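You operate a simulated robot arm through the tools that you are given. There is no shell and no other tool. Be economical: measure what you need, move in short steps, check, and stop when the job is done.

The job below is to be done with a simulated robot arm. You get a single attempt, and the scene is never put back.

JOB
The caps are on the wrong posts: swap them and tighten both posts' knobs.
Fine: leave the black cap on the mat.

It is judged by the outcome, as a careful person would: the job done as asked, and still so three seconds after it is handed in. It fails if anything else is knocked over, pushed out of place, dropped, spilled or broken. Lids that push on must go on centred and level and be pressed home; caps that screw on are set level and turned clockwise until they are tight.

ROBOT AND FRAMES
A 7-joint arm with a two-finger parallel gripper, fixed in place. Base frame: the origin is at the foot of the arm, x ahead of it, y to its left, z up; the work surface is at about z = 860. Units: mm, rad, N and s.
Its first joint turns from -2.897 to 2.897 rad. Payload 4.4 kg.
The TCP is the grasp point between the finger pads, 23 mm short of the fingertips. In the tool frame z runs along the fingers and y along their closing line. The gripper opens to 94 mm. The fingers are 38 mm wide and 10 mm thick; the gripper's body (54 by 96 mm) begins 39 mm behind the TCP.
Orientation is that of the tool frame in the base frame, as a unit quaternion [w, x, y, z]. With the fingers straight down and closing along the base's y, the tool's x points along the base's -x, its y along +y and its z along -z.

CONTROLS
- The arm moves only by the tool servo_tool. Its arguments are lists of equal length, an entry for each row: "claw": the finger opening in mm, from 0 to 94; "dp": the shift along the tool's x, y, z in mm, a list of three; "delta_rot": the turn, a rotation vector about the tool's x, y, z in rad, a list of three. In form: {"claw": [claw, ...], "dp": [[dx, dy, dz], ...], "delta_rot": [[rx, ry, rz], ...]}. A call has 1 to 10 rows; each row shifts and turns the commanded pose from where the row before left it, along the tool's axes as they then stand. Each row takes 0.2 s and may step no farther than 50 mm and 0.15 rad from the row before; otherwise, or with a gripper value out of range, the whole call is refused. Where a pose cannot be reached the arm comes as near as it can. A force on the tool above 40 N (or 10 N above the force at the start of the call, whichever is more), or a blocked arm, ends the call early, and 0.2 s more pass. The fingers move at their own pace (about 72 mm/s each) and stop on an object; they squeeze with about 32 N. The grip force told is the motor's: it shows also when the fingers shut on nothing. Time passes only in rows, and 0.2 s behind the last, so rows that do not move let the fingers close. The reply holds the time, the measured pose of the TCP, the force on the tool along the base axes, the opening and the grip force, in the units named above and with some noise, with the torque about the TCP (base axes, N m) and any sound that the robot's microphone picked up.
- Cameras (640 x 400 px; columns grow to the right, rows downward): "scene" is fixed at [411.1, 497.9, 1655.9]; the picture's right is [-0.52, -0.86, 0.00], its down [-0.71, 0.43, -0.56] and it looks along [0.48, -0.29, -0.83] (base axes); focal length 318 px, centre (320, 200). "wrist" rides on the gripper at [86, 16, -74] in the tool frame; the picture's right is [-0.18, 0.98, 0.00], its down [-0.58, -0.11, -0.81] and it looks along [-0.79, -0.15, 0.59] (tool axes); focal length 243 px, centre (320, 200). There is no depth. A picture from a camera that has moved, and an enlarged one, comes with that camera's place and axes in the base frame and with its lens. The place of the scene camera against the robot may be out by one fixed shift of up to 25 mm in any direction.
- snapshot(camera): a new picture of that camera. No time passes.
- enlarge(camera, box): a new picture of the part [left, top, right, bottom] of that camera's present view, enlarged. No time passes.
- close_job(): hands the job in; it is judged then, once.

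Go step by step. Nothing tells you positions but the pictures and the camera data: compare them with the known pose of the tool, close in by small moves and look again before you grip or let go. The budget is 120 turns and 64 pictures, counting those below and the enlarged ones. Unless the task says otherwise, let go and move clear before handing in, and close with one line.

The tools are called as name(argument=value, ...) on one line, values as JSON. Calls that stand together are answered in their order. servo_tool: Moves the arm, as the interface text tells. Its arguments: {"type":"object","properties":{"claw":{"type":"array"},"dp":{"type":"array"},"delta_rot":{"type":"array"}},"required":["claw","dp","delta_rot"]} The other tools are called the same way: snapshot (camera) takes a picture; enlarge (camera, box) takes an enlarged picture of a part of a camera's view; close_job () hands the job in.

At the start:

```text
time: 0.0
ee_pos: [684.4, 123.9, 1314.2]
orientation: [0.0, 0.0, 1.0, 0.0]
force: [0.9, 0.1, 0.1]
ft_torque: [-0.03, 0.0, 0.03]
grip_width: 94.2
grip_force: 0.0
```

scene: 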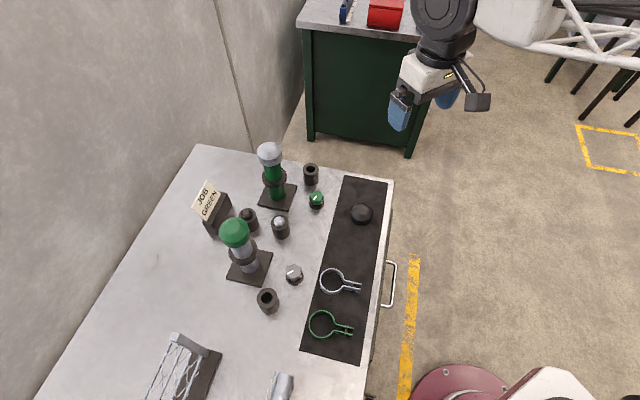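
wrist: 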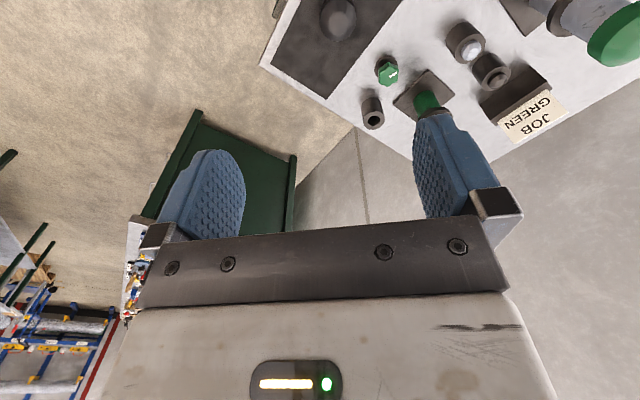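

I see two posts, one green with a grey cap and one grey with a green cap, plus loose knobs, sockets and clamps. I'll look closer before moving.

enlarge(camera="scene", box=[190, 130, 350, 230])

enlarge(camera="scene", box=[190, 210, 350, 310])

enlarge(camera="scene", box=[240, 170, 400, 370])

```text
4.00 times, centred on (270, 180) of scene
camera zoom: at [411.1, 497.9, 1655.9], right [-0.52, -0.86, 0.0], down [-0.71, 0.43, -0.56], along [0.48, -0.29, -0.83], focal length 1270 px, centre (520, 280)
```

zoom: 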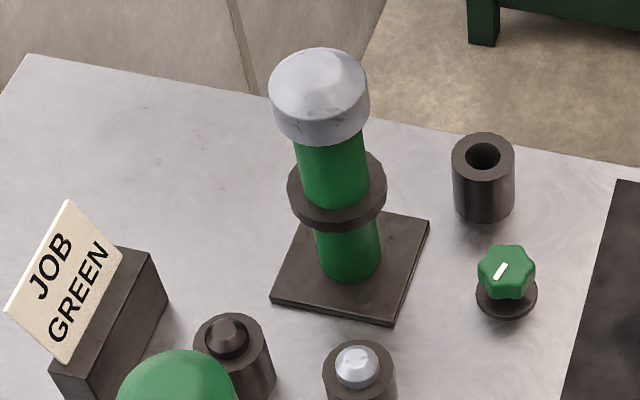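

```text
4.00 times, centred on (270, 260) of scene
camera zoom: at [411.1, 497.9, 1655.9], right [-0.52, -0.86, 0.0], down [-0.71, 0.43, -0.56], along [0.48, -0.29, -0.83], focal length 1270 px, centre (520, -40)
```

zoom: 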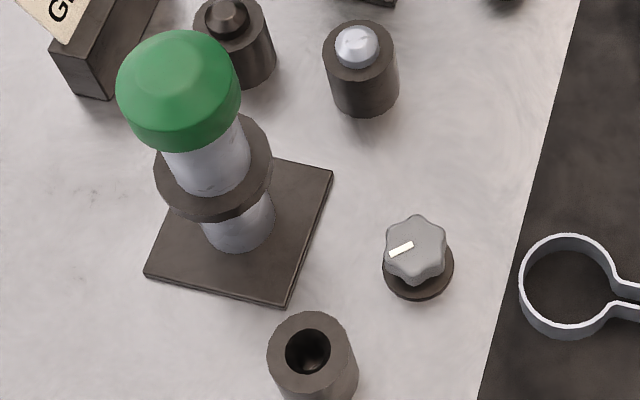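

```text
2.00 times, centred on (320, 270) of scene
camera zoom: at [411.1, 497.9, 1655.9], right [-0.52, -0.86, 0.0], down [-0.71, 0.43, -0.56], along [0.48, -0.29, -0.83], focal length 635 px, centre (320, 60)
```

zoom: 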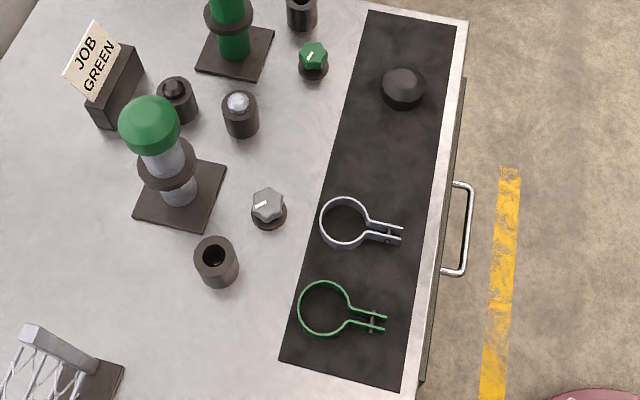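

The grey-capped green post is near (950,323) and the green-capped grey post near (781,488), with cap tops around z 1060. I'll move to view them with the wrist camera and triangulate.

servo_tool(claw=[94, 94, 94, 94, 94], dp=[[0, 40, 8], [0, 40, 8], [0, 40, 8], [0, 40, 8], [0, 40, 8]], delta_rot=[[0, 0, 0], [0, 0, 0], [0, 0, 0], [0, 0, 0], [0, 0, 0]])

snapshot(camera="wrist")

```text
time: 1.2
ee_pos: [683.8, 326.1, 1274.0]
orientation: [0.001, 0.0, 1.0, 0.0]
force: [-0.7, -0.3, -0.3]
ft_torque: [-0.01, -0.02, -0.02]
grip_width: 93.9
grip_force: 0.1
```

```text
58 pictures are left
camera wrist: at [597.4, 342.0, 1348.8], right [0.18, 0.98, 0.0], down [0.58, -0.11, 0.81], along [0.79, -0.15, -0.59], focal length 243 px, centre (320, 200)
```

wrist: 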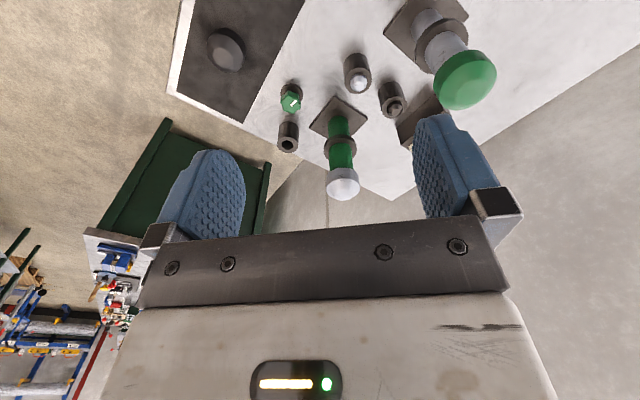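

enlarge(camera="wrist", box=[270, 70, 430, 210])

enlarge(camera="wrist", box=[370, 0, 530, 120])

```text
2.86 times, centred on (350, 140) of wrist
camera zoom: at [597.4, 342.0, 1348.8], right [0.18, 0.98, 0.0], down [0.58, -0.11, 0.81], along [0.79, -0.15, -0.59], focal length 693 px, centre (234, 371)
```

zoom: 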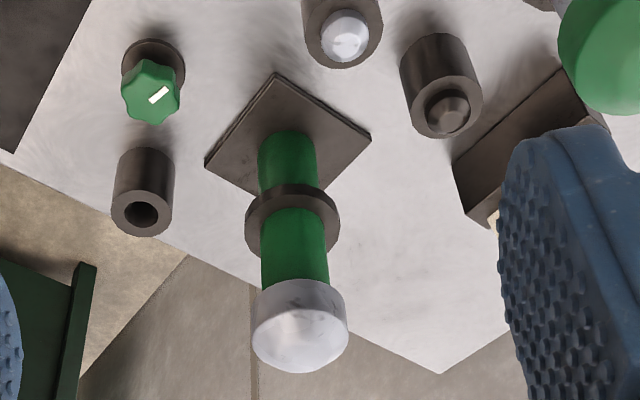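

```text
3.33 times, centred on (450, 60) of wrist
camera zoom: at [597.4, 342.0, 1348.8], right [0.18, 0.98, 0.0], down [0.58, -0.11, 0.81], along [0.79, -0.15, -0.59], focal length 809 px, centre (-113, 667)
```

zoom: 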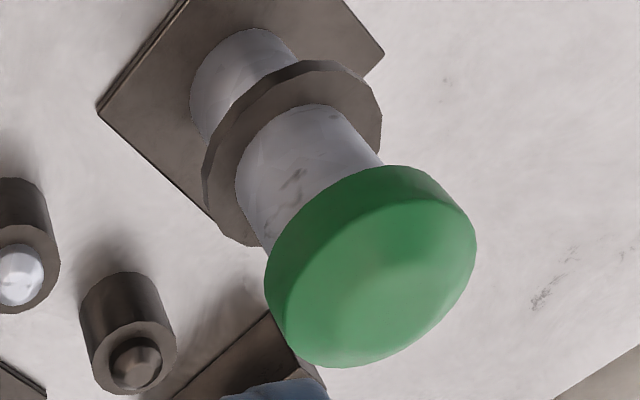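

Triangulated: grey cap at about (950,320), green cap at about (786,492). I'll move above the green cap and check.

servo_tool(claw=[94, 94, 94, 94, 94], dp=[[-20, 33, 24], [-20, 33, 24], [-20, 33, 24], [-20, 33, 24], [-20, 33, 24]], delta_rot=[[0, 0, 0], [0, 0, 0], [0, 0, 0], [0, 0, 0], [0, 0, 0]])

snapshot(camera="wrist")

enlarge(camera="scene", box=[160, 130, 320, 290])

```text
time: 2.4
ee_pos: [783.2, 486.9, 1156.2]
orientation: [0.0, 0.0, 1.0, 0.001]
force: [-0.5, 0.8, 0.0]
ft_torque: [0.03, 0.03, 0.0]
grip_width: 94.0
grip_force: 0.0
```

```text
55 pictures are left
camera wrist: at [697.1, 504.9, 1231.1], right [0.18, 0.98, 0.0], down [0.58, -0.11, 0.81], along [0.79, -0.15, -0.59], focal length 243 px, centre (320, 200)
```

wrist: 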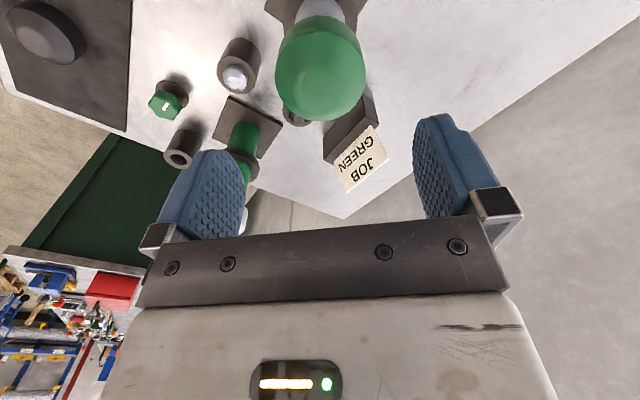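

```text
2.50 times, centred on (240, 210) of scene
camera zoom: at [411.1, 497.9, 1655.9], right [-0.52, -0.86, 0.0], down [-0.71, 0.43, -0.56], along [0.48, -0.29, -0.83], focal length 794 px, centre (520, 175)
```

zoom: 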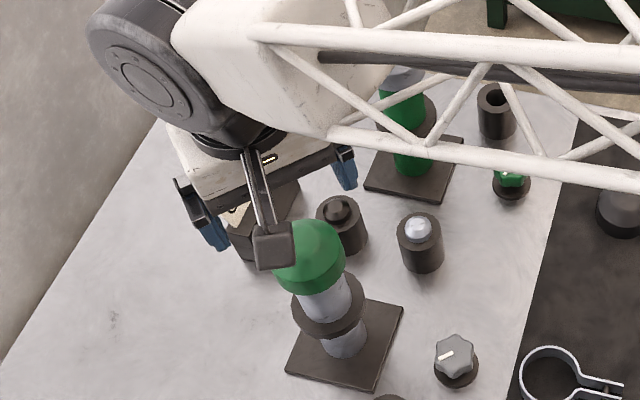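

The green cap is nearly centred under the tool. I'll descend partway and recheck.

servo_tool(claw=[94, 94], dp=[[0, 1, 30], [0, 1, 28]], delta_rot=[[0, 0, 0], [0, 0, 0]])

snapshot(camera="wrist")

enlarge(camera="scene", box=[190, 170, 310, 290])

```text
time: 3.0
ee_pos: [785.3, 489.5, 1096.5]
orientation: [0.001, 0.0, 1.0, -0.001]
force: [-0.4, 0.6, 0.5]
ft_torque: [-0.01, -0.04, 0.01]
grip_width: 94.0
grip_force: 0.0
```

```text
53 pictures are left
camera wrist: at [698.7, 507.2, 1171.0], right [0.18, 0.98, 0.0], down [0.58, -0.11, 0.81], along [0.79, -0.15, -0.59], focal length 243 px, centre (320, 200)
```

wrist: 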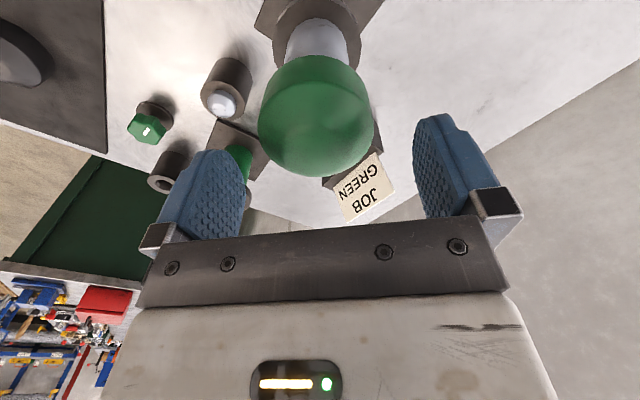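

```text
3.33 times, centred on (250, 230) of scene
camera zoom: at [411.1, 497.9, 1655.9], right [-0.52, -0.86, 0.0], down [-0.71, 0.43, -0.56], along [0.48, -0.29, -0.83], focal length 1059 px, centre (553, 100)
```

zoom: 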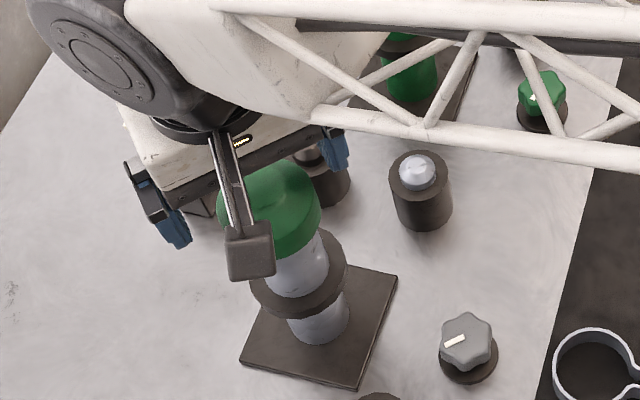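

The green cap centre comes out near (783,489), with its mid-height at about z 1046. I'll descend around it and close.

servo_tool(claw=[94, 94, 94, 60, 60, 60], dp=[[1, 0, 20], [1, 0, 20], [0, 0, 10], [0, 0, 0], [0, 0, 0], [0, 0, 0]], delta_rot=[[0, 0, 0], [0, 0, 0], [0, 0, 0], [0, 0, 0], [0, 0, 0], [0, 0, 0]])

snapshot(camera="wrist")

enlarge(camera="scene", box=[190, 190, 290, 290])

```text
time: 4.4
ee_pos: [782.2, 490.6, 1046.9]
orientation: [0.0, 0.0, 1.0, 0.0]
force: [0.1, 1.0, 1.4]
ft_torque: [-0.04, -0.01, 0.0]
grip_width: 63.8
grip_force: 32.0
```

```text
51 pictures are left
camera wrist: at [695.6, 507.2, 1121.9], right [0.18, 0.98, 0.0], down [0.58, -0.11, 0.81], along [0.79, -0.15, -0.59], focal length 243 px, centre (320, 200)
```

wrist: 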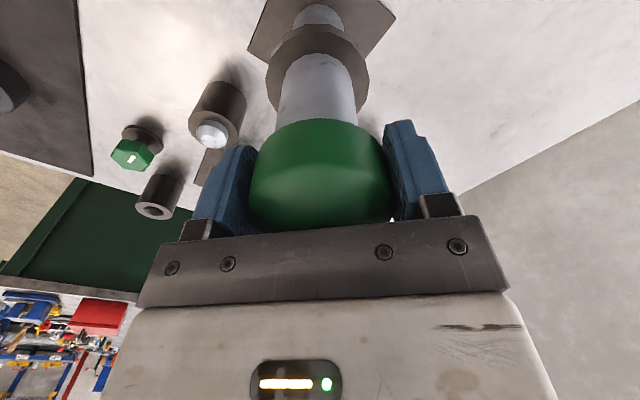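

```text
4.00 times, centred on (240, 240) of scene
camera zoom: at [411.1, 497.9, 1655.9], right [-0.52, -0.86, 0.0], down [-0.71, 0.43, -0.56], along [0.48, -0.29, -0.83], focal length 1270 px, centre (640, 40)
```

zoom: 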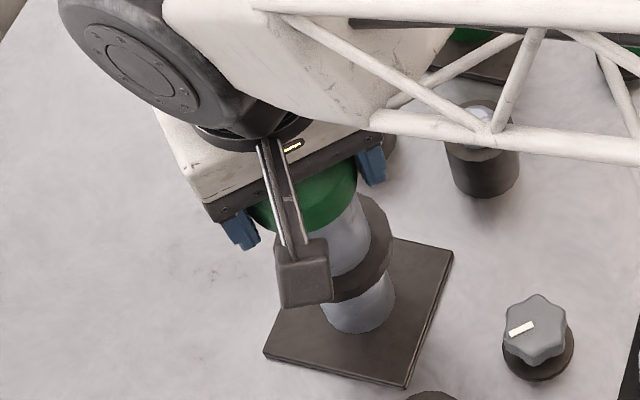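

The cap is gripped, 63.8 mm wide. I'll lift gently to find out whether it slips off or is threaded.

servo_tool(claw=[60, 60, 60], dp=[[0, 0, -1], [0, 0, -1], [0, 0, -1]], delta_rot=[[0, 0, 0], [0, 0, 0], [0, 0, 0]])

```text
time: 5.2
ee_pos: [782.0, 490.8, 1051.3]
orientation: [-0.001, 0.0, 1.0, -0.001]
force: [0.7, 0.8, -0.5]
ft_torque: [-0.01, -0.02, 0.01]
grip_width: 63.8
grip_force: 31.7
```

servo_tool(claw=[60, 60, 60], dp=[[0, 0, -4], [0, 0, -4], [0, 0, -4]], delta_rot=[[0, 0, 0], [0, 0, 0], [0, 0, 0]])

snapshot(camera="wrist")

```text
time: 6.0
ee_pos: [782.0, 491.9, 1061.2]
orientation: [0.0, 0.0, 1.0, 0.0]
force: [0.6, -0.3, -0.3]
ft_torque: [-0.01, -0.01, 0.01]
grip_width: 63.6
grip_force: 32.0
```

```text
49 pictures are left
camera wrist: at [695.8, 507.9, 1136.1], right [0.18, 0.98, 0.0], down [0.58, -0.11, 0.81], along [0.79, -0.15, -0.59], focal length 243 px, centre (320, 200)
```

wrist: 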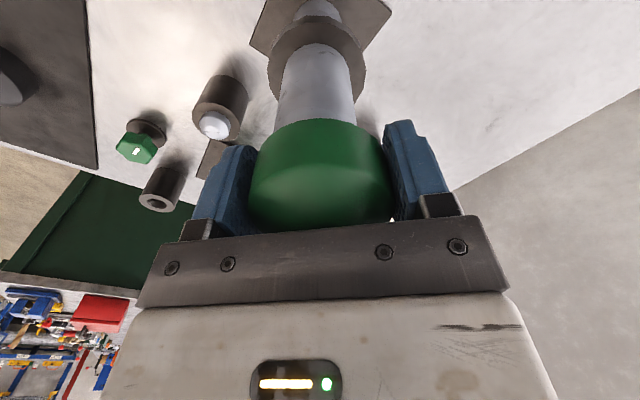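

The cap slips straight off and the post stays put. I'll lift clear and carry it over to the free table spot near (768,302).

servo_tool(claw=[60, 60, 60, 60, 60, 60, 60], dp=[[0, 0, -20], [0, 0, -35], [0, 0, -35], [4, -47, 0], [4, -47, 0], [4, -47, 0], [2, -47, 0]], delta_rot=[[0, 0, 0], [0, 0, 0], [0, 0, 0], [0, 0, 0], [0, 0, 0], [0, 0, 0], [0, 0, 0]])

snapshot(camera="wrist")

snapshot(camera="scene")

```text
time: 7.6
ee_pos: [767.3, 300.4, 1149.5]
orientation: [-0.001, 0.001, 1.0, 0.001]
force: [0.4, -0.2, -1.3]
ft_torque: [0.04, -0.03, 0.02]
grip_width: 63.9
grip_force: 31.8
```

```text
48 pictures are left
camera wrist: at [681.0, 317.9, 1224.8], right [0.18, 0.98, 0.0], down [0.58, -0.11, 0.81], along [0.79, -0.15, -0.59], focal length 243 px, centre (320, 200)
```

wrist: 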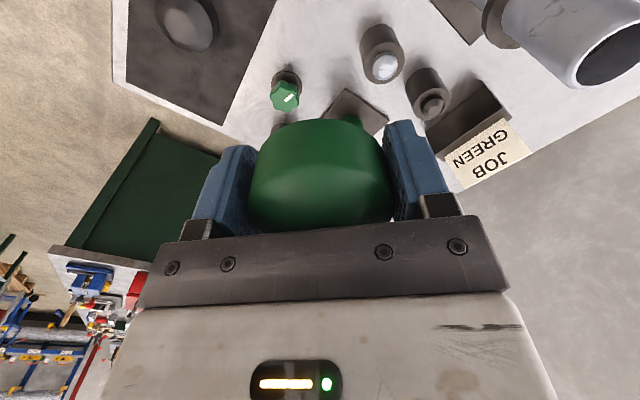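

```text
47 pictures are left
```

scene: 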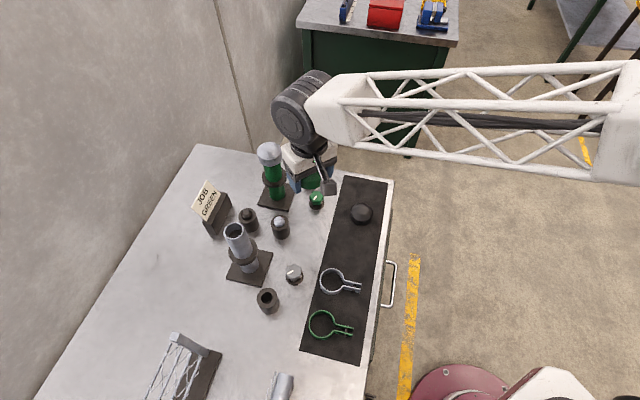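

enlarge(camera="scene", box=[210, 200, 310, 300])

enlarge(camera="scene", box=[270, 140, 350, 220])

```text
4.00 times, centred on (260, 250) of scene
camera zoom: at [411.1, 497.9, 1655.9], right [-0.52, -0.86, 0.0], down [-0.71, 0.43, -0.56], along [0.48, -0.29, -0.83], focal length 1270 px, centre (560, 0)
```

zoom: 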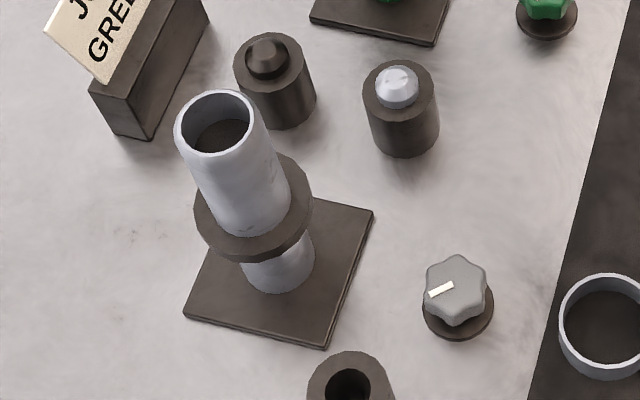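

```text
5.00 times, centred on (310, 180) of scene
camera zoom: at [411.1, 497.9, 1655.9], right [-0.52, -0.86, 0.0], down [-0.71, 0.43, -0.56], along [0.48, -0.29, -0.83], focal length 1588 px, centre (370, 300)
```

zoom: 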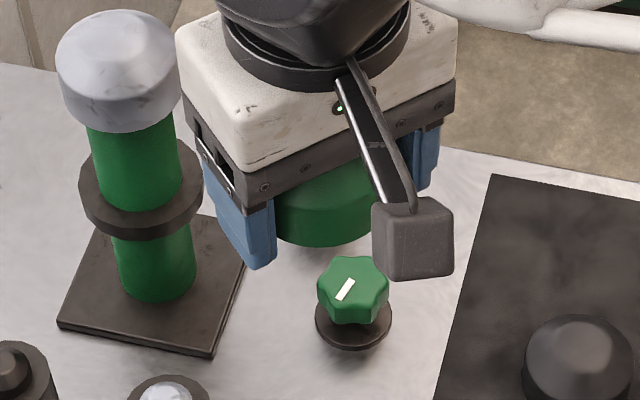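

The cap sits high in the fingers, so the fingertips would reach about 20 mm below its rim and hit the table before it lands. I'll set it back on the post and regrip higher.

servo_tool(claw=[60, 60, 60, 60, 60, 60, 60], dp=[[-4, 47, 0], [-4, 47, 0], [-4, 47, 0], [-2, 47, 0], [0, 0, 30], [0, 0, 30], [0, 0, 20]], delta_rot=[[0, 0, 0], [0, 0, 0], [0, 0, 0], [0, 0, 0], [0, 0, 0], [0, 0, 0], [0, 0, 0]])

snapshot(camera="wrist")

```text
time: 9.2
ee_pos: [782.5, 491.2, 1069.1]
orientation: [0.0, 0.001, 1.0, 0.0]
force: [0.4, 0.0, -0.6]
ft_torque: [-0.01, -0.01, 0.01]
grip_width: 64.0
grip_force: 32.0
```

```text
44 pictures are left
camera wrist: at [695.5, 508.0, 1144.8], right [0.18, 0.98, 0.0], down [0.58, -0.11, 0.81], along [0.79, -0.15, -0.59], focal length 243 px, centre (320, 200)
```

wrist: 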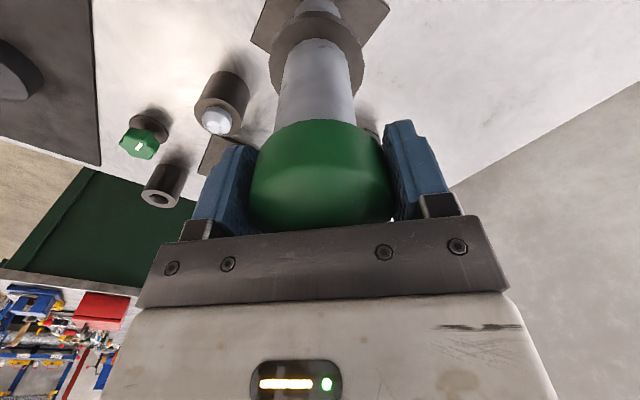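

servo_tool(claw=[60, 60, 60, 60, 60], dp=[[0, 0, 8], [0, 0, 8], [0, 0, 5], [0, 0, 3], [0, 0, 1]], delta_rot=[[0, 0, 0], [0, 0, 0], [0, 0, 0], [0, 0, 0], [0, 0, 0]])

```text
time: 10.4
ee_pos: [781.7, 490.4, 1046.3]
orientation: [0.001, 0.0, 1.0, 0.0]
force: [-0.3, -1.7, 4.1]
ft_torque: [0.02, -0.01, 0.02]
grip_width: 63.8
grip_force: 31.8
```

servo_tool(claw=[94, 94, 94, 94, 60, 60, 60, 60], dp=[[0, 0, 0], [0, 0, 0], [0, 0, -9], [0, 0, -9], [0, 0, 0], [0, 0, 0], [0, 0, 0], [0, 0, 0]], delta_rot=[[0, 0, 0], [0, 0, 0], [0, 0, 0], [0, 0, 0], [0, 0, 0], [0, 0, 0], [0, 0, 0], [0, 0, 0]])

snapshot(camera="wrist")

```text
time: 12.2
ee_pos: [782.6, 489.1, 1063.6]
orientation: [0.0, -0.001, 1.0, 0.0]
force: [0.6, 0.3, -0.8]
ft_torque: [-0.02, -0.03, -0.01]
grip_width: 63.5
grip_force: 31.7
```

```text
43 pictures are left
camera wrist: at [694.9, 506.9, 1139.1], right [0.18, 0.98, 0.0], down [0.58, -0.11, 0.81], along [0.79, -0.15, -0.59], focal length 243 px, centre (320, 200)
```

wrist: 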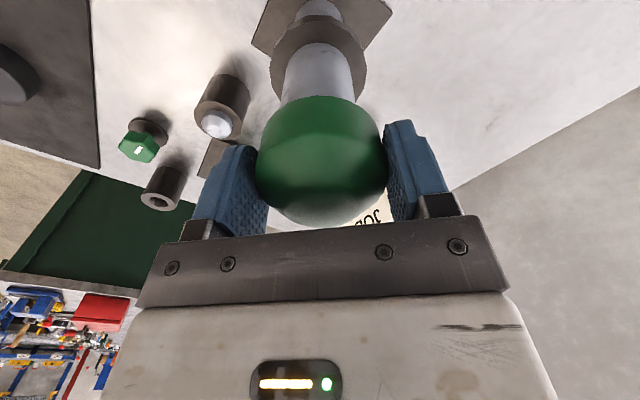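

The rim is still about 3–4 mm above the fingertips, so I'll regrip 4 mm higher.

servo_tool(claw=[80, 80, 60, 60, 60], dp=[[0, 0, 0], [0, 0, -4], [0, 0, 0], [0, 0, 0], [0, 0, 0]], delta_rot=[[0, 0, 0], [0, 0, 0], [0, 0, 0], [0, 0, 0], [0, 0, 0]])

enlarge(camera="wrist", box=[180, 60, 460, 240])

```text
time: 13.4
ee_pos: [783.1, 489.3, 1068.9]
orientation: [0.0, 0.0, 1.0, 0.0]
force: [-0.3, -0.1, 0.5]
ft_torque: [0.03, -0.01, 0.0]
grip_width: 63.2
grip_force: 31.9
```

```text
2.22 times, centred on (320, 150) of wrist
camera zoom: at [695.0, 506.8, 1143.2], right [0.18, 0.98, 0.0], down [0.58, -0.11, 0.81], along [0.79, -0.15, -0.59], focal length 539 px, centre (320, 311)
```

zoom: 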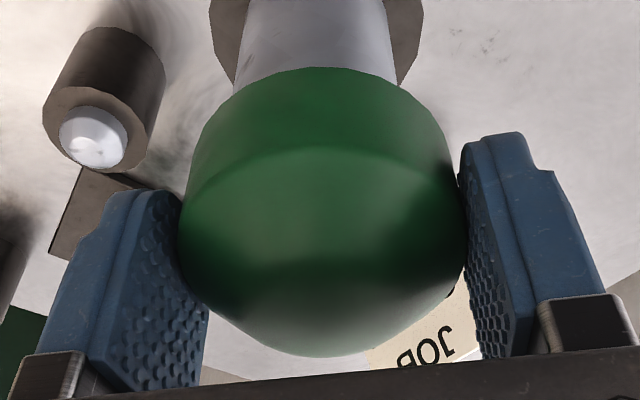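

servo_tool(claw=[60, 60, 60, 60, 60, 60, 60, 60], dp=[[0, 0, -10], [0, 0, -30], [0, 0, -40], [4, -47, 0], [4, -47, 0], [4, -47, 0], [2, -47, 0], [0, 0, 0]], delta_rot=[[0, 0, 0], [0, 0, 0], [0, 0, 0], [0, 0, 0], [0, 0, 0], [0, 0, 0], [0, 0, 0], [0, 0, 0]])

servo_tool(claw=[60, 60, 60, 60, 60], dp=[[0, 0, 45], [0, 0, 45], [0, 0, 45], [0, 0, 45], [0, 0, 35]], delta_rot=[[0, 0, 0], [0, 0, 0], [0, 0, 0], [0, 0, 0], [0, 0, 0]])

snapshot(camera="wrist")

enlarge(camera="scene", box=[230, 150, 390, 270])

```text
time: 15.2
ee_pos: [768.6, 301.5, 1147.5]
orientation: [0.0, -0.001, 1.0, 0.0]
force: [0.0, -0.5, -1.2]
ft_torque: [0.01, 0.01, 0.0]
grip_width: 63.5
grip_force: 31.8
```

```text
time: 16.4
ee_pos: [766.2, 301.8, 934.2]
orientation: [0.0, 0.0, 1.0, -0.001]
force: [-0.4, 0.7, -0.6]
ft_torque: [0.04, 0.02, 0.0]
grip_width: 63.2
grip_force: 31.9
```

```text
41 pictures are left
camera wrist: at [680.6, 319.1, 1008.8], right [0.18, 0.98, 0.0], down [0.58, -0.11, 0.81], along [0.79, -0.15, -0.59], focal length 243 px, centre (320, 200)
```

wrist: 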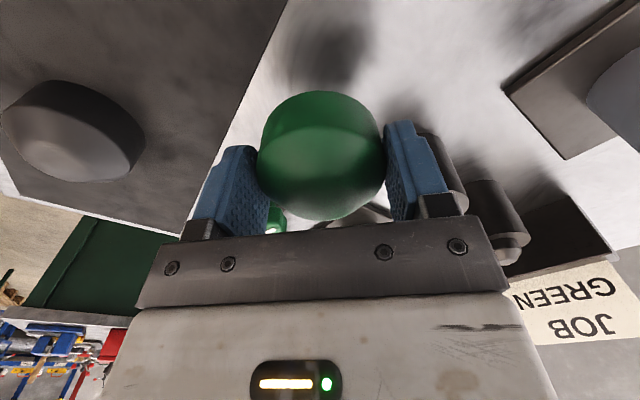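

```text
3.33 times, centred on (310, 210) of scene
camera zoom: at [411.1, 497.9, 1655.9], right [-0.52, -0.86, 0.0], down [-0.71, 0.43, -0.56], along [0.48, -0.29, -0.83], focal length 1059 px, centre (353, 167)
```

zoom: 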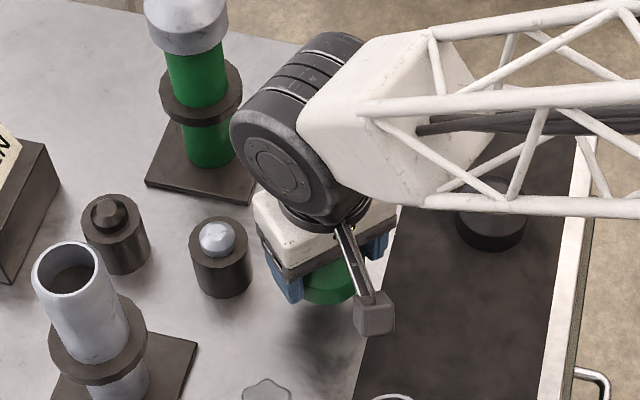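

The spot is clear. I'll shift slightly away from the mat edge and lower slowly to contact.

servo_tool(claw=[60, 60, 60, 60], dp=[[0, 8, 20], [0, 0, 15], [0, 0, 7], [0, 0, 3]], delta_rot=[[0, 0, 0], [0, 0, 0], [0, 0, 0], [0, 0, 0]])

enlarge(camera="wrist", box=[180, 60, 460, 240])

```text
time: 17.4
ee_pos: [768.2, 310.2, 889.4]
orientation: [0.001, 0.0, 1.0, 0.001]
force: [-7.7, -3.8, 26.0]
ft_torque: [-0.2, 0.4, -0.01]
grip_width: 63.3
grip_force: 31.7
```

```text
2.22 times, centred on (320, 150) of wrist
camera zoom: at [680.7, 327.3, 964.9], right [0.18, 0.98, 0.0], down [0.58, -0.11, 0.81], along [0.79, -0.15, -0.59], focal length 539 px, centre (320, 311)
```

zoom: 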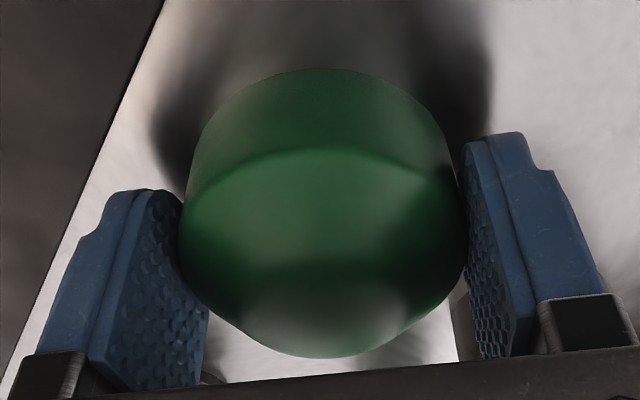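

Contact is made at 26 N. I'll ease off a little, open just enough to release, and rise.

servo_tool(claw=[60, 70, 74, 74, 74, 90], dp=[[0, 0, -2], [0, 0, 0], [0, 0, 0], [0, 0, -15], [0, 0, -30], [0, 0, -45]], delta_rot=[[0, 0, 0], [0, 0, 0], [0, 0, 0], [0, 0, 0], [0, 0, 0], [0, 0, 0]])

enlarge(camera="wrist", box=[180, 0, 460, 200])

```text
time: 18.8
ee_pos: [767.3, 310.6, 977.5]
orientation: [-0.001, 0.0, 1.0, 0.0]
force: [-0.5, 0.3, -0.5]
ft_torque: [0.02, -0.02, 0.0]
grip_width: 90.0
grip_force: 0.0
```

```text
2.00 times, centred on (320, 100) of wrist
camera zoom: at [681.2, 327.1, 1053.4], right [0.18, 0.98, 0.0], down [0.58, -0.11, 0.81], along [0.79, -0.15, -0.59], focal length 485 px, centre (320, 400)
```

zoom: 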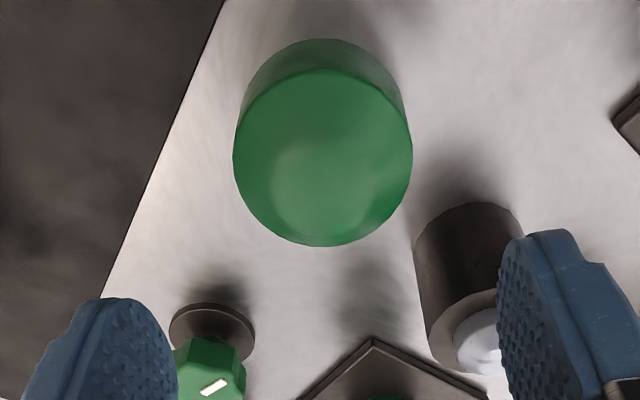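

The green cap is sitting level on the table. Next I'll rise and approach the grey cap on the green post, checking reach on the way.

servo_tool(claw=[94, 94, 94, 94, 94, 94, 94, 94], dp=[[0, 0, -45], [0, 0, -45], [0, 0, -42], [-35, 1, -40], [-35, 2, 0], [-35, 2, 0], [-35, 2, 0], [-35, 2, 0]], delta_rot=[[0, 0, 0], [0, 0, 0], [0, 0, 0], [0, 0, 0], [0, 0, 0], [0, 0, 0], [0, 0, 0], [0, 0, 0]])

snapshot(camera="wrist")

```text
refused: row 4 steps farther than a row can; nothing moved
```

```text
37 pictures are left
camera wrist: at [681.2, 327.1, 1053.4], right [0.18, 0.98, 0.0], down [0.58, -0.11, 0.81], along [0.79, -0.15, -0.59], focal length 243 px, centre (320, 200)
```

wrist: 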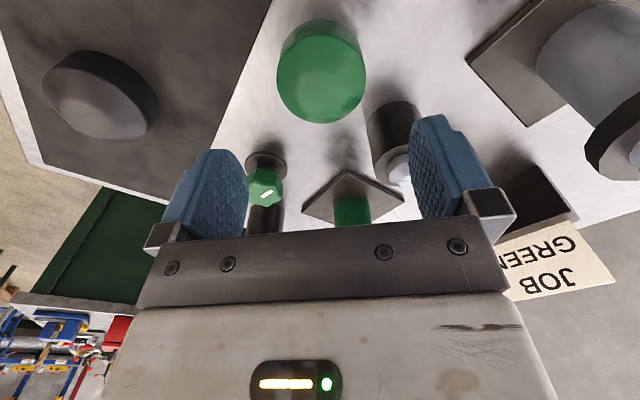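

One row was over the step limit, so I'll split it.

servo_tool(claw=[94, 94, 94, 94, 94, 94, 94, 94, 94], dp=[[0, 0, -45], [0, 0, -45], [0, 0, -42], [0, 1, -40], [-35, 1, 0], [-35, 2, 0], [-35, 2, 0], [-35, 2, 0], [-35, 2, 0]], delta_rot=[[0, 0, 0], [0, 0, 0], [0, 0, 0], [0, 0, 0], [0, 0, 0], [0, 0, 0], [0, 0, 0], [0, 0, 0], [0, 0, 0]])

snapshot(camera="wrist")

```text
time: 20.8
ee_pos: [942.3, 321.1, 1153.9]
orientation: [0.0, 0.0, 1.0, 0.0]
force: [0.2, 0.8, 0.2]
ft_torque: [0.0, 0.02, 0.04]
grip_width: 94.0
grip_force: 0.0
```

```text
36 pictures are left
camera wrist: at [855.1, 337.7, 1227.7], right [0.18, 0.98, 0.0], down [0.58, -0.11, 0.81], along [0.79, -0.15, -0.59], focal length 243 px, centre (320, 200)
```

wrist: 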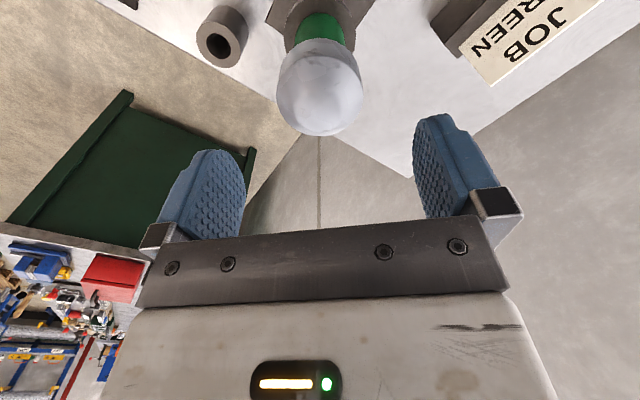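

The grey cap is at about (953,319). I'll step in, descend halfway and check again.

servo_tool(claw=[94, 94, 94], dp=[[-9, -1, 0], [0, 0, 28], [0, 0, 24]], delta_rot=[[0, 0, 0], [0, 0, 0], [0, 0, 0]])

snapshot(camera="wrist")

```text
time: 21.6
ee_pos: [952.0, 318.9, 1100.6]
orientation: [0.001, 0.0, 1.0, 0.0]
force: [0.3, 1.3, 0.4]
ft_torque: [-0.02, 0.01, 0.0]
grip_width: 94.0
grip_force: 0.1
```

```text
35 pictures are left
camera wrist: at [864.8, 336.0, 1175.1], right [0.18, 0.98, 0.0], down [0.58, -0.11, 0.81], along [0.79, -0.15, -0.59], focal length 243 px, centre (320, 200)
```

wrist: 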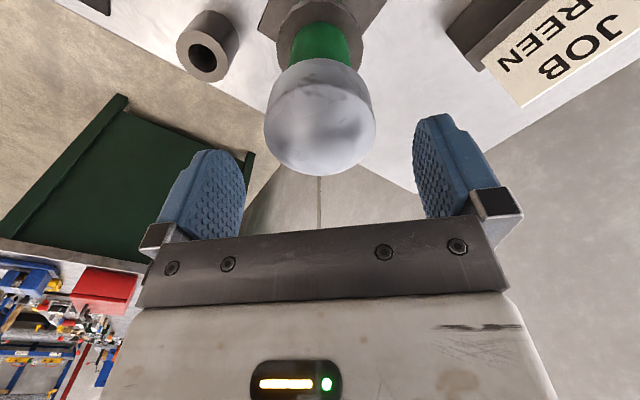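

Aligned on the grey cap. I'll descend to its mid-height and grip.

servo_tool(claw=[94, 94, 94, 60, 60, 60], dp=[[0, 0, 20], [0, 0, 20], [0, 0, 13], [0, 0, 0], [0, 0, 0], [0, 0, 0]], delta_rot=[[0, 0, 0], [0, 0, 0], [0, 0, 0], [0, 0, 0], [0, 0, 0], [0, 0, 0]])

enlarge(camera="wrist", box=[180, 60, 460, 240])

```text
time: 23.0
ee_pos: [951.6, 319.7, 1046.5]
orientation: [0.0, 0.0, 1.0, 0.0]
force: [-0.6, 0.3, 1.5]
ft_torque: [-0.03, -0.03, 0.01]
grip_width: 63.7
grip_force: 32.0
```

```text
2.22 times, centred on (320, 150) of wrist
camera zoom: at [864.6, 336.7, 1121.9], right [0.18, 0.98, 0.0], down [0.58, -0.11, 0.81], along [0.79, -0.15, -0.59], focal length 539 px, centre (320, 311)
```

zoom: 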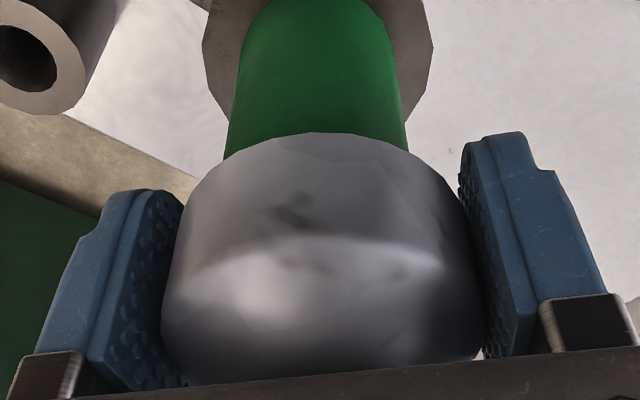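

Gripped. I'll lift gently first and check the post stays.

servo_tool(claw=[60, 60, 60], dp=[[0, 0, -2], [0, 0, -4], [0, 0, -10]], delta_rot=[[0, 0, 0], [0, 0, 0], [0, 0, 0]])

enlarge(camera="scene", box=[220, 120, 340, 220])

```text
time: 23.8
ee_pos: [952.1, 319.1, 1063.2]
orientation: [0.0, 0.001, 1.0, 0.0]
force: [-0.9, -0.2, -0.1]
ft_torque: [0.02, 0.01, -0.01]
grip_width: 63.6
grip_force: 32.3
```

```text
4.00 times, centred on (280, 170) of scene
camera zoom: at [411.1, 497.9, 1655.9], right [-0.52, -0.86, 0.0], down [-0.71, 0.43, -0.56], along [0.48, -0.29, -0.83], focal length 1270 px, centre (480, 320)
```

zoom: 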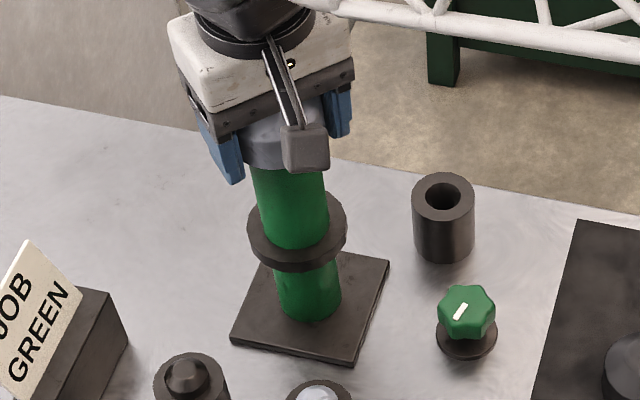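

The cap came free and the post is undisturbed. I'll carry it over to the grey post and stop above it.

servo_tool(claw=[60, 60, 60, 60, 60, 60, 60, 60], dp=[[0, 0, -40], [0, 0, -44], [34, 34, 0], [34, 34, 0], [34, 34, 0], [34, 34, 0], [34, 35, 0], [0, 0, 0]], delta_rot=[[0, 0, 0], [0, 0, 0], [0, 0, 0], [0, 0, 0], [0, 0, 0], [0, 0, 0], [0, 0, 0], [0, 0, 0]])

servo_tool(claw=[60, 60, 60], dp=[[0, 0, 45], [0, 0, 30], [0, 0, 0]], delta_rot=[[0, 0, 0], [0, 0, 0], [0, 0, 0]])

snapshot(camera="wrist")

enlarge(camera="scene", box=[190, 190, 290, 290])

```text
time: 25.6
ee_pos: [783.1, 492.5, 1148.4]
orientation: [0.0, 0.0, 1.0, 0.001]
force: [-0.6, 0.0, 0.6]
ft_torque: [-0.01, 0.03, 0.05]
grip_width: 63.7
grip_force: 31.6
```

```text
time: 26.4
ee_pos: [781.0, 491.3, 1071.8]
orientation: [0.0, 0.0, 1.0, 0.0]
force: [0.8, 1.0, -0.4]
ft_torque: [0.02, -0.04, 0.0]
grip_width: 64.1
grip_force: 32.6
```

```text
32 pictures are left
camera wrist: at [694.4, 508.1, 1146.7], right [0.18, 0.98, 0.0], down [0.58, -0.11, 0.81], along [0.79, -0.15, -0.59], focal length 243 px, centre (320, 200)
```

wrist: 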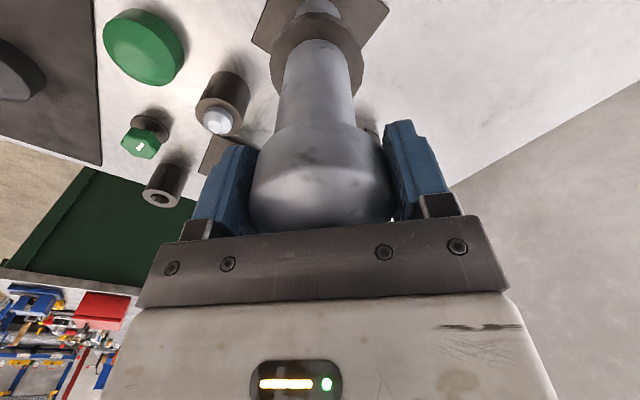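

```text
4.00 times, centred on (240, 240) of scene
camera zoom: at [411.1, 497.9, 1655.9], right [-0.52, -0.86, 0.0], down [-0.71, 0.43, -0.56], along [0.48, -0.29, -0.83], focal length 1270 px, centre (640, 40)
```

zoom: 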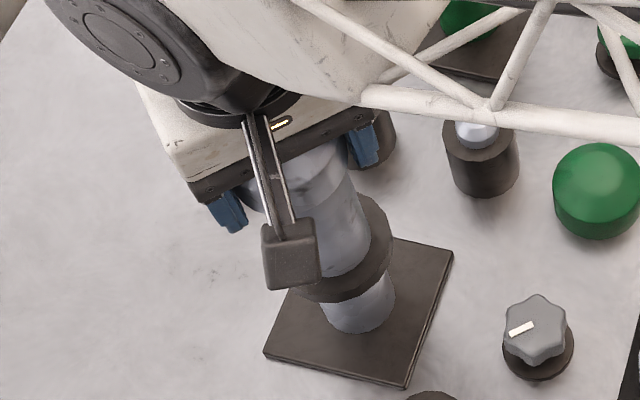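

The alignment matches the earlier picture of this post. I'll lower the cap on slowly.

servo_tool(claw=[60, 60, 60, 60, 60, 60], dp=[[0, 0, 8], [0, 0, 8], [0, 0, 5], [0, 0, 3], [0, 0, 1], [0, 0, 0]], delta_rot=[[0, 0, 0], [0, 0, 0], [0, 0, 0], [0, 0, 0], [0, 0, 0], [0, 0, 0]])

```text
time: 27.8
ee_pos: [781.2, 490.1, 1047.8]
orientation: [0.0, 0.0, 1.0, 0.0]
force: [-0.1, 0.0, -1.1]
ft_torque: [-0.02, -0.03, -0.01]
grip_width: 63.6
grip_force: 32.3
```

servo_tool(claw=[60, 60, 60], dp=[[0, 0, 1], [0, 0, 1], [0, 0, 1]], delta_rot=[[0, 0, 0], [0, 0, 0], [0, 0, 0]])

```text
time: 28.6
ee_pos: [781.8, 490.4, 1047.3]
orientation: [0.001, 0.0, 1.0, 0.001]
force: [-2.7, -0.2, 16.4]
ft_torque: [-0.11, -0.04, -0.03]
grip_width: 63.6
grip_force: 31.8
```

servo_tool(claw=[60, 60, 60], dp=[[0, 0, 1], [0, 0, 1], [0, 0, 0]], delta_rot=[[0, 0, 0], [0, 0, 0], [0, 0, 0]])

enlarge(camera="wrist", box=[180, 0, 460, 240])

```text
time: 29.4
ee_pos: [781.9, 489.9, 1044.5]
orientation: [0.001, 0.0, 1.0, -0.001]
force: [6.0, 2.9, 26.0]
ft_torque: [-0.11, 0.01, 0.01]
grip_width: 63.5
grip_force: 31.5
```

```text
1.67 times, centred on (320, 120) of wrist
camera zoom: at [695.5, 507.4, 1118.3], right [0.18, 0.98, 0.0], down [0.58, -0.11, 0.81], along [0.79, -0.15, -0.59], focal length 404 px, centre (320, 333)
```

zoom: 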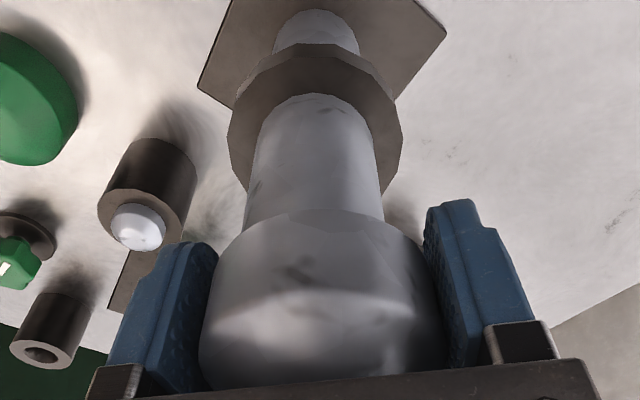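

It pressed down with 26 N. I'll release, rise and check that it's level.

servo_tool(claw=[60, 94, 94, 94, 94, 94], dp=[[0, 0, -2], [0, 0, 0], [0, 0, 0], [0, 0, -20], [0, 0, -40], [0, 0, -45]], delta_rot=[[0, 0, 0], [0, 0, 0], [0, 0, 0], [0, 0, 0], [0, 0, 0], [0, 0, 0]])

enlarge(camera="wrist", box=[220, 0, 420, 140])

enlarge(camera="scene", box=[190, 190, 310, 290])

```text
time: 30.8
ee_pos: [783.2, 491.0, 1147.6]
orientation: [-0.001, 0.0, 1.0, -0.001]
force: [-0.1, 0.2, -0.7]
ft_torque: [-0.01, -0.01, 0.03]
grip_width: 93.9
grip_force: 0.1
```

```text
2.86 times, centred on (320, 70) of wrist
camera zoom: at [696.2, 507.6, 1222.8], right [0.18, 0.98, 0.0], down [0.58, -0.11, 0.81], along [0.79, -0.15, -0.59], focal length 693 px, centre (320, 571)
```

zoom: 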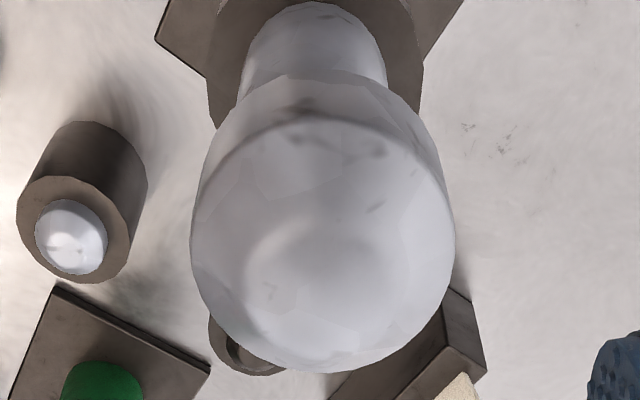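

```text
4.00 times, centred on (250, 240) of scene
camera zoom: at [411.1, 497.9, 1655.9], right [-0.52, -0.86, 0.0], down [-0.71, 0.43, -0.56], along [0.48, -0.29, -0.83], focal length 1270 px, centre (600, 40)
```

zoom: 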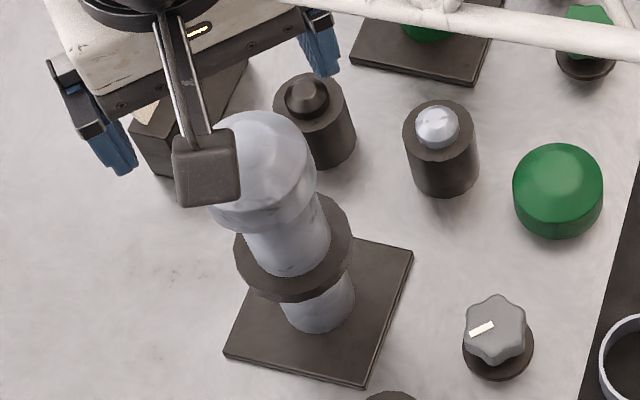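

The grey cap is seated and level on the grey post. Next I'll fetch the green cap from the table.

servo_tool(claw=[80, 80, 80, 80, 80, 80, 80, 80, 80], dp=[[4, -45, 0], [4, -45, 0], [4, -45, 0], [2, -45, 0], [0, 0, 45], [0, 0, 45], [0, 0, 45], [0, 0, 45], [0, 0, 20]], delta_rot=[[0, 0, 0], [0, 0, 0], [0, 0, 0], [0, 0, 0], [0, 0, 0], [0, 0, 0], [0, 0, 0], [0, 0, 0], [0, 0, 0]])

snapshot(camera="wrist")

```text
time: 32.8
ee_pos: [768.0, 310.9, 950.3]
orientation: [0.0, -0.001, 1.0, 0.0]
force: [0.4, -0.5, -0.5]
ft_torque: [-0.01, 0.01, -0.01]
grip_width: 80.3
grip_force: 0.0
```

```text
27 pictures are left
camera wrist: at [682.0, 326.7, 1024.4], right [0.18, 0.98, 0.0], down [0.58, -0.11, 0.81], along [0.79, -0.15, -0.59], focal length 243 px, centre (320, 200)
```

wrist: 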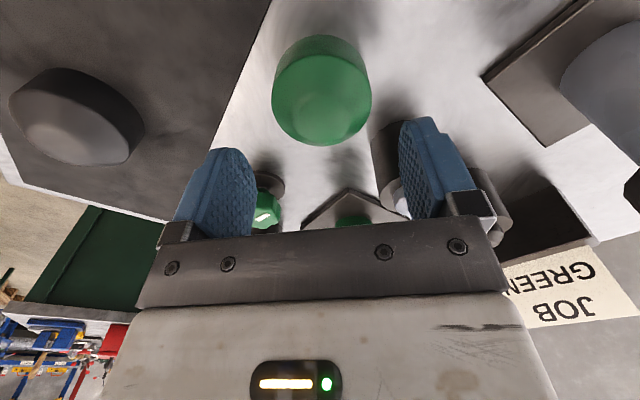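

servo_tool(claw=[80, 80, 80, 60, 60, 60], dp=[[0, 0, 30], [0, 0, 20], [0, 0, 9], [0, 0, 0], [0, 0, 0], [0, 0, 0]], delta_rot=[[0, 0, 0], [0, 0, 0], [0, 0, 0], [0, 0, 0], [0, 0, 0], [0, 0, 0]])

enlarge(camera="wrist", box=[180, 60, 460, 240])

```text
time: 34.2
ee_pos: [767.9, 309.5, 889.3]
orientation: [0.0, 0.001, 1.0, 0.0]
force: [-0.1, 0.9, 0.0]
ft_torque: [-0.05, -0.01, -0.01]
grip_width: 63.6
grip_force: 31.6
```

```text
2.22 times, centred on (320, 150) of wrist
camera zoom: at [681.6, 327.1, 964.2], right [0.18, 0.98, 0.0], down [0.58, -0.11, 0.81], along [0.79, -0.15, -0.59], focal length 539 px, centre (320, 311)
```

zoom: 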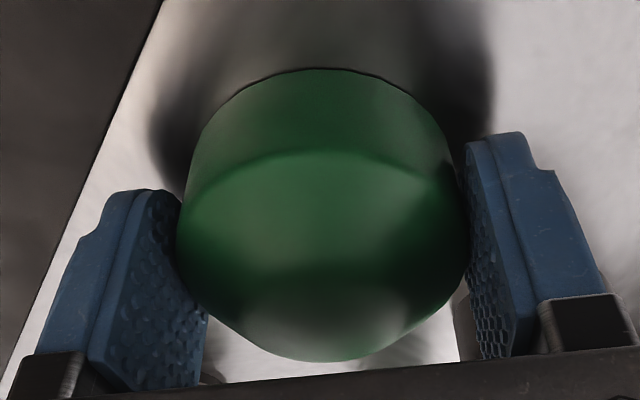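

Same grip as before. I'll lift and carry it to the green post.

servo_tool(claw=[60, 60, 60, 60, 60, 60, 60, 60, 60, 60], dp=[[0, 0, -10], [0, 0, -45], [0, 0, -45], [0, 0, -45], [0, 0, -45], [0, 0, -45], [0, 0, -45], [-46, 2, 0], [-46, 2, 0], [-46, 2, 0]], delta_rot=[[0, 0, 0], [0, 0, 0], [0, 0, 0], [0, 0, 0], [0, 0, 0], [0, 0, 0], [0, 0, 0], [0, 0, 0], [0, 0, 0], [0, 0, 0]])

servo_tool(claw=[60, 60, 60, 60, 60], dp=[[-46, 3, 0], [0, 0, 0], [0, 0, 40], [0, 0, 25], [0, 0, 0]], delta_rot=[[0, 0, 0], [0, 0, 0], [0, 0, 0], [0, 0, 0], [0, 0, 0]])

enlarge(camera="wrist", box=[180, 0, 460, 240])

enlarge(camera="scene", box=[220, 110, 340, 220])

```text
time: 36.4
ee_pos: [910.2, 315.7, 1170.4]
orientation: [0.0, 0.0, 1.0, 0.0]
force: [-0.3, 0.3, -0.8]
ft_torque: [0.04, 0.01, 0.04]
grip_width: 63.7
grip_force: 31.6
```

```text
time: 37.6
ee_pos: [952.9, 319.6, 1105.9]
orientation: [0.0, 0.0, 1.0, 0.0]
force: [-0.4, 1.1, -0.3]
ft_torque: [-0.01, -0.01, 0.02]
grip_width: 64.0
grip_force: 31.9
```

```text
1.67 times, centred on (320, 120) of wrist
camera zoom: at [865.6, 336.7, 1181.7], right [0.18, 0.98, 0.0], down [0.58, -0.11, 0.81], along [0.79, -0.15, -0.59], focal length 404 px, centre (320, 333)
```

zoom: 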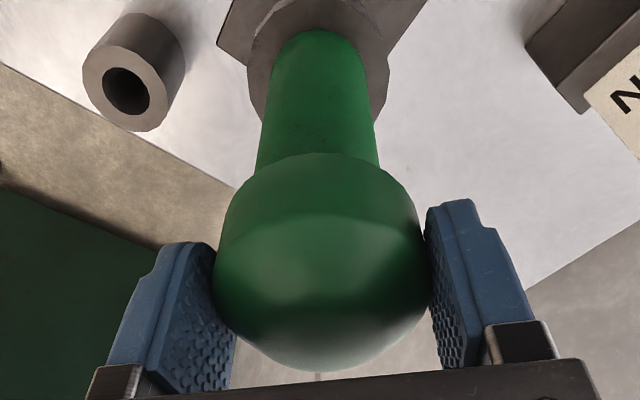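

```text
3.64 times, centred on (280, 165) of scene
camera zoom: at [411.1, 497.9, 1655.9], right [-0.52, -0.86, 0.0], down [-0.71, 0.43, -0.56], along [0.48, -0.29, -0.83], focal length 1155 px, centre (466, 327)
```

zoom: 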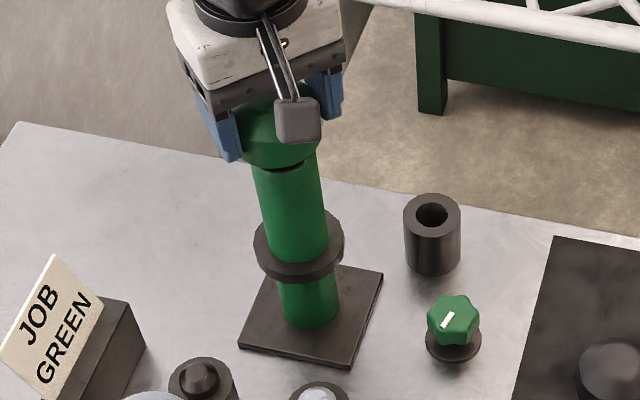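

Centred over the green post. I'll lower slowly.

servo_tool(claw=[60, 60, 60, 60, 60, 60, 60], dp=[[0, 0, 8], [0, 0, 8], [0, 0, 8], [0, 0, 5], [0, 0, 3], [0, 0, 2], [0, 0, 1]], delta_rot=[[0, 0, 0], [0, 0, 0], [0, 0, 0], [0, 0, 0], [0, 0, 0], [0, 0, 0], [0, 0, 0]])

```text
time: 39.2
ee_pos: [951.8, 318.9, 1070.4]
orientation: [0.001, 0.0, 1.0, 0.0]
force: [1.1, 0.0, -0.5]
ft_torque: [0.01, 0.01, 0.04]
grip_width: 64.0
grip_force: 32.2
```

servo_tool(claw=[60, 60, 60], dp=[[0, 0, 1], [0, 0, 1], [0, 0, 1]], delta_rot=[[0, 0, 0], [0, 0, 0], [0, 0, 0]])

```text
time: 40.0
ee_pos: [950.9, 318.7, 1067.2]
orientation: [0.0, 0.0, 1.0, 0.0]
force: [-0.4, -1.2, 0.7]
ft_torque: [-0.02, 0.02, 0.04]
grip_width: 63.6
grip_force: 32.1
```

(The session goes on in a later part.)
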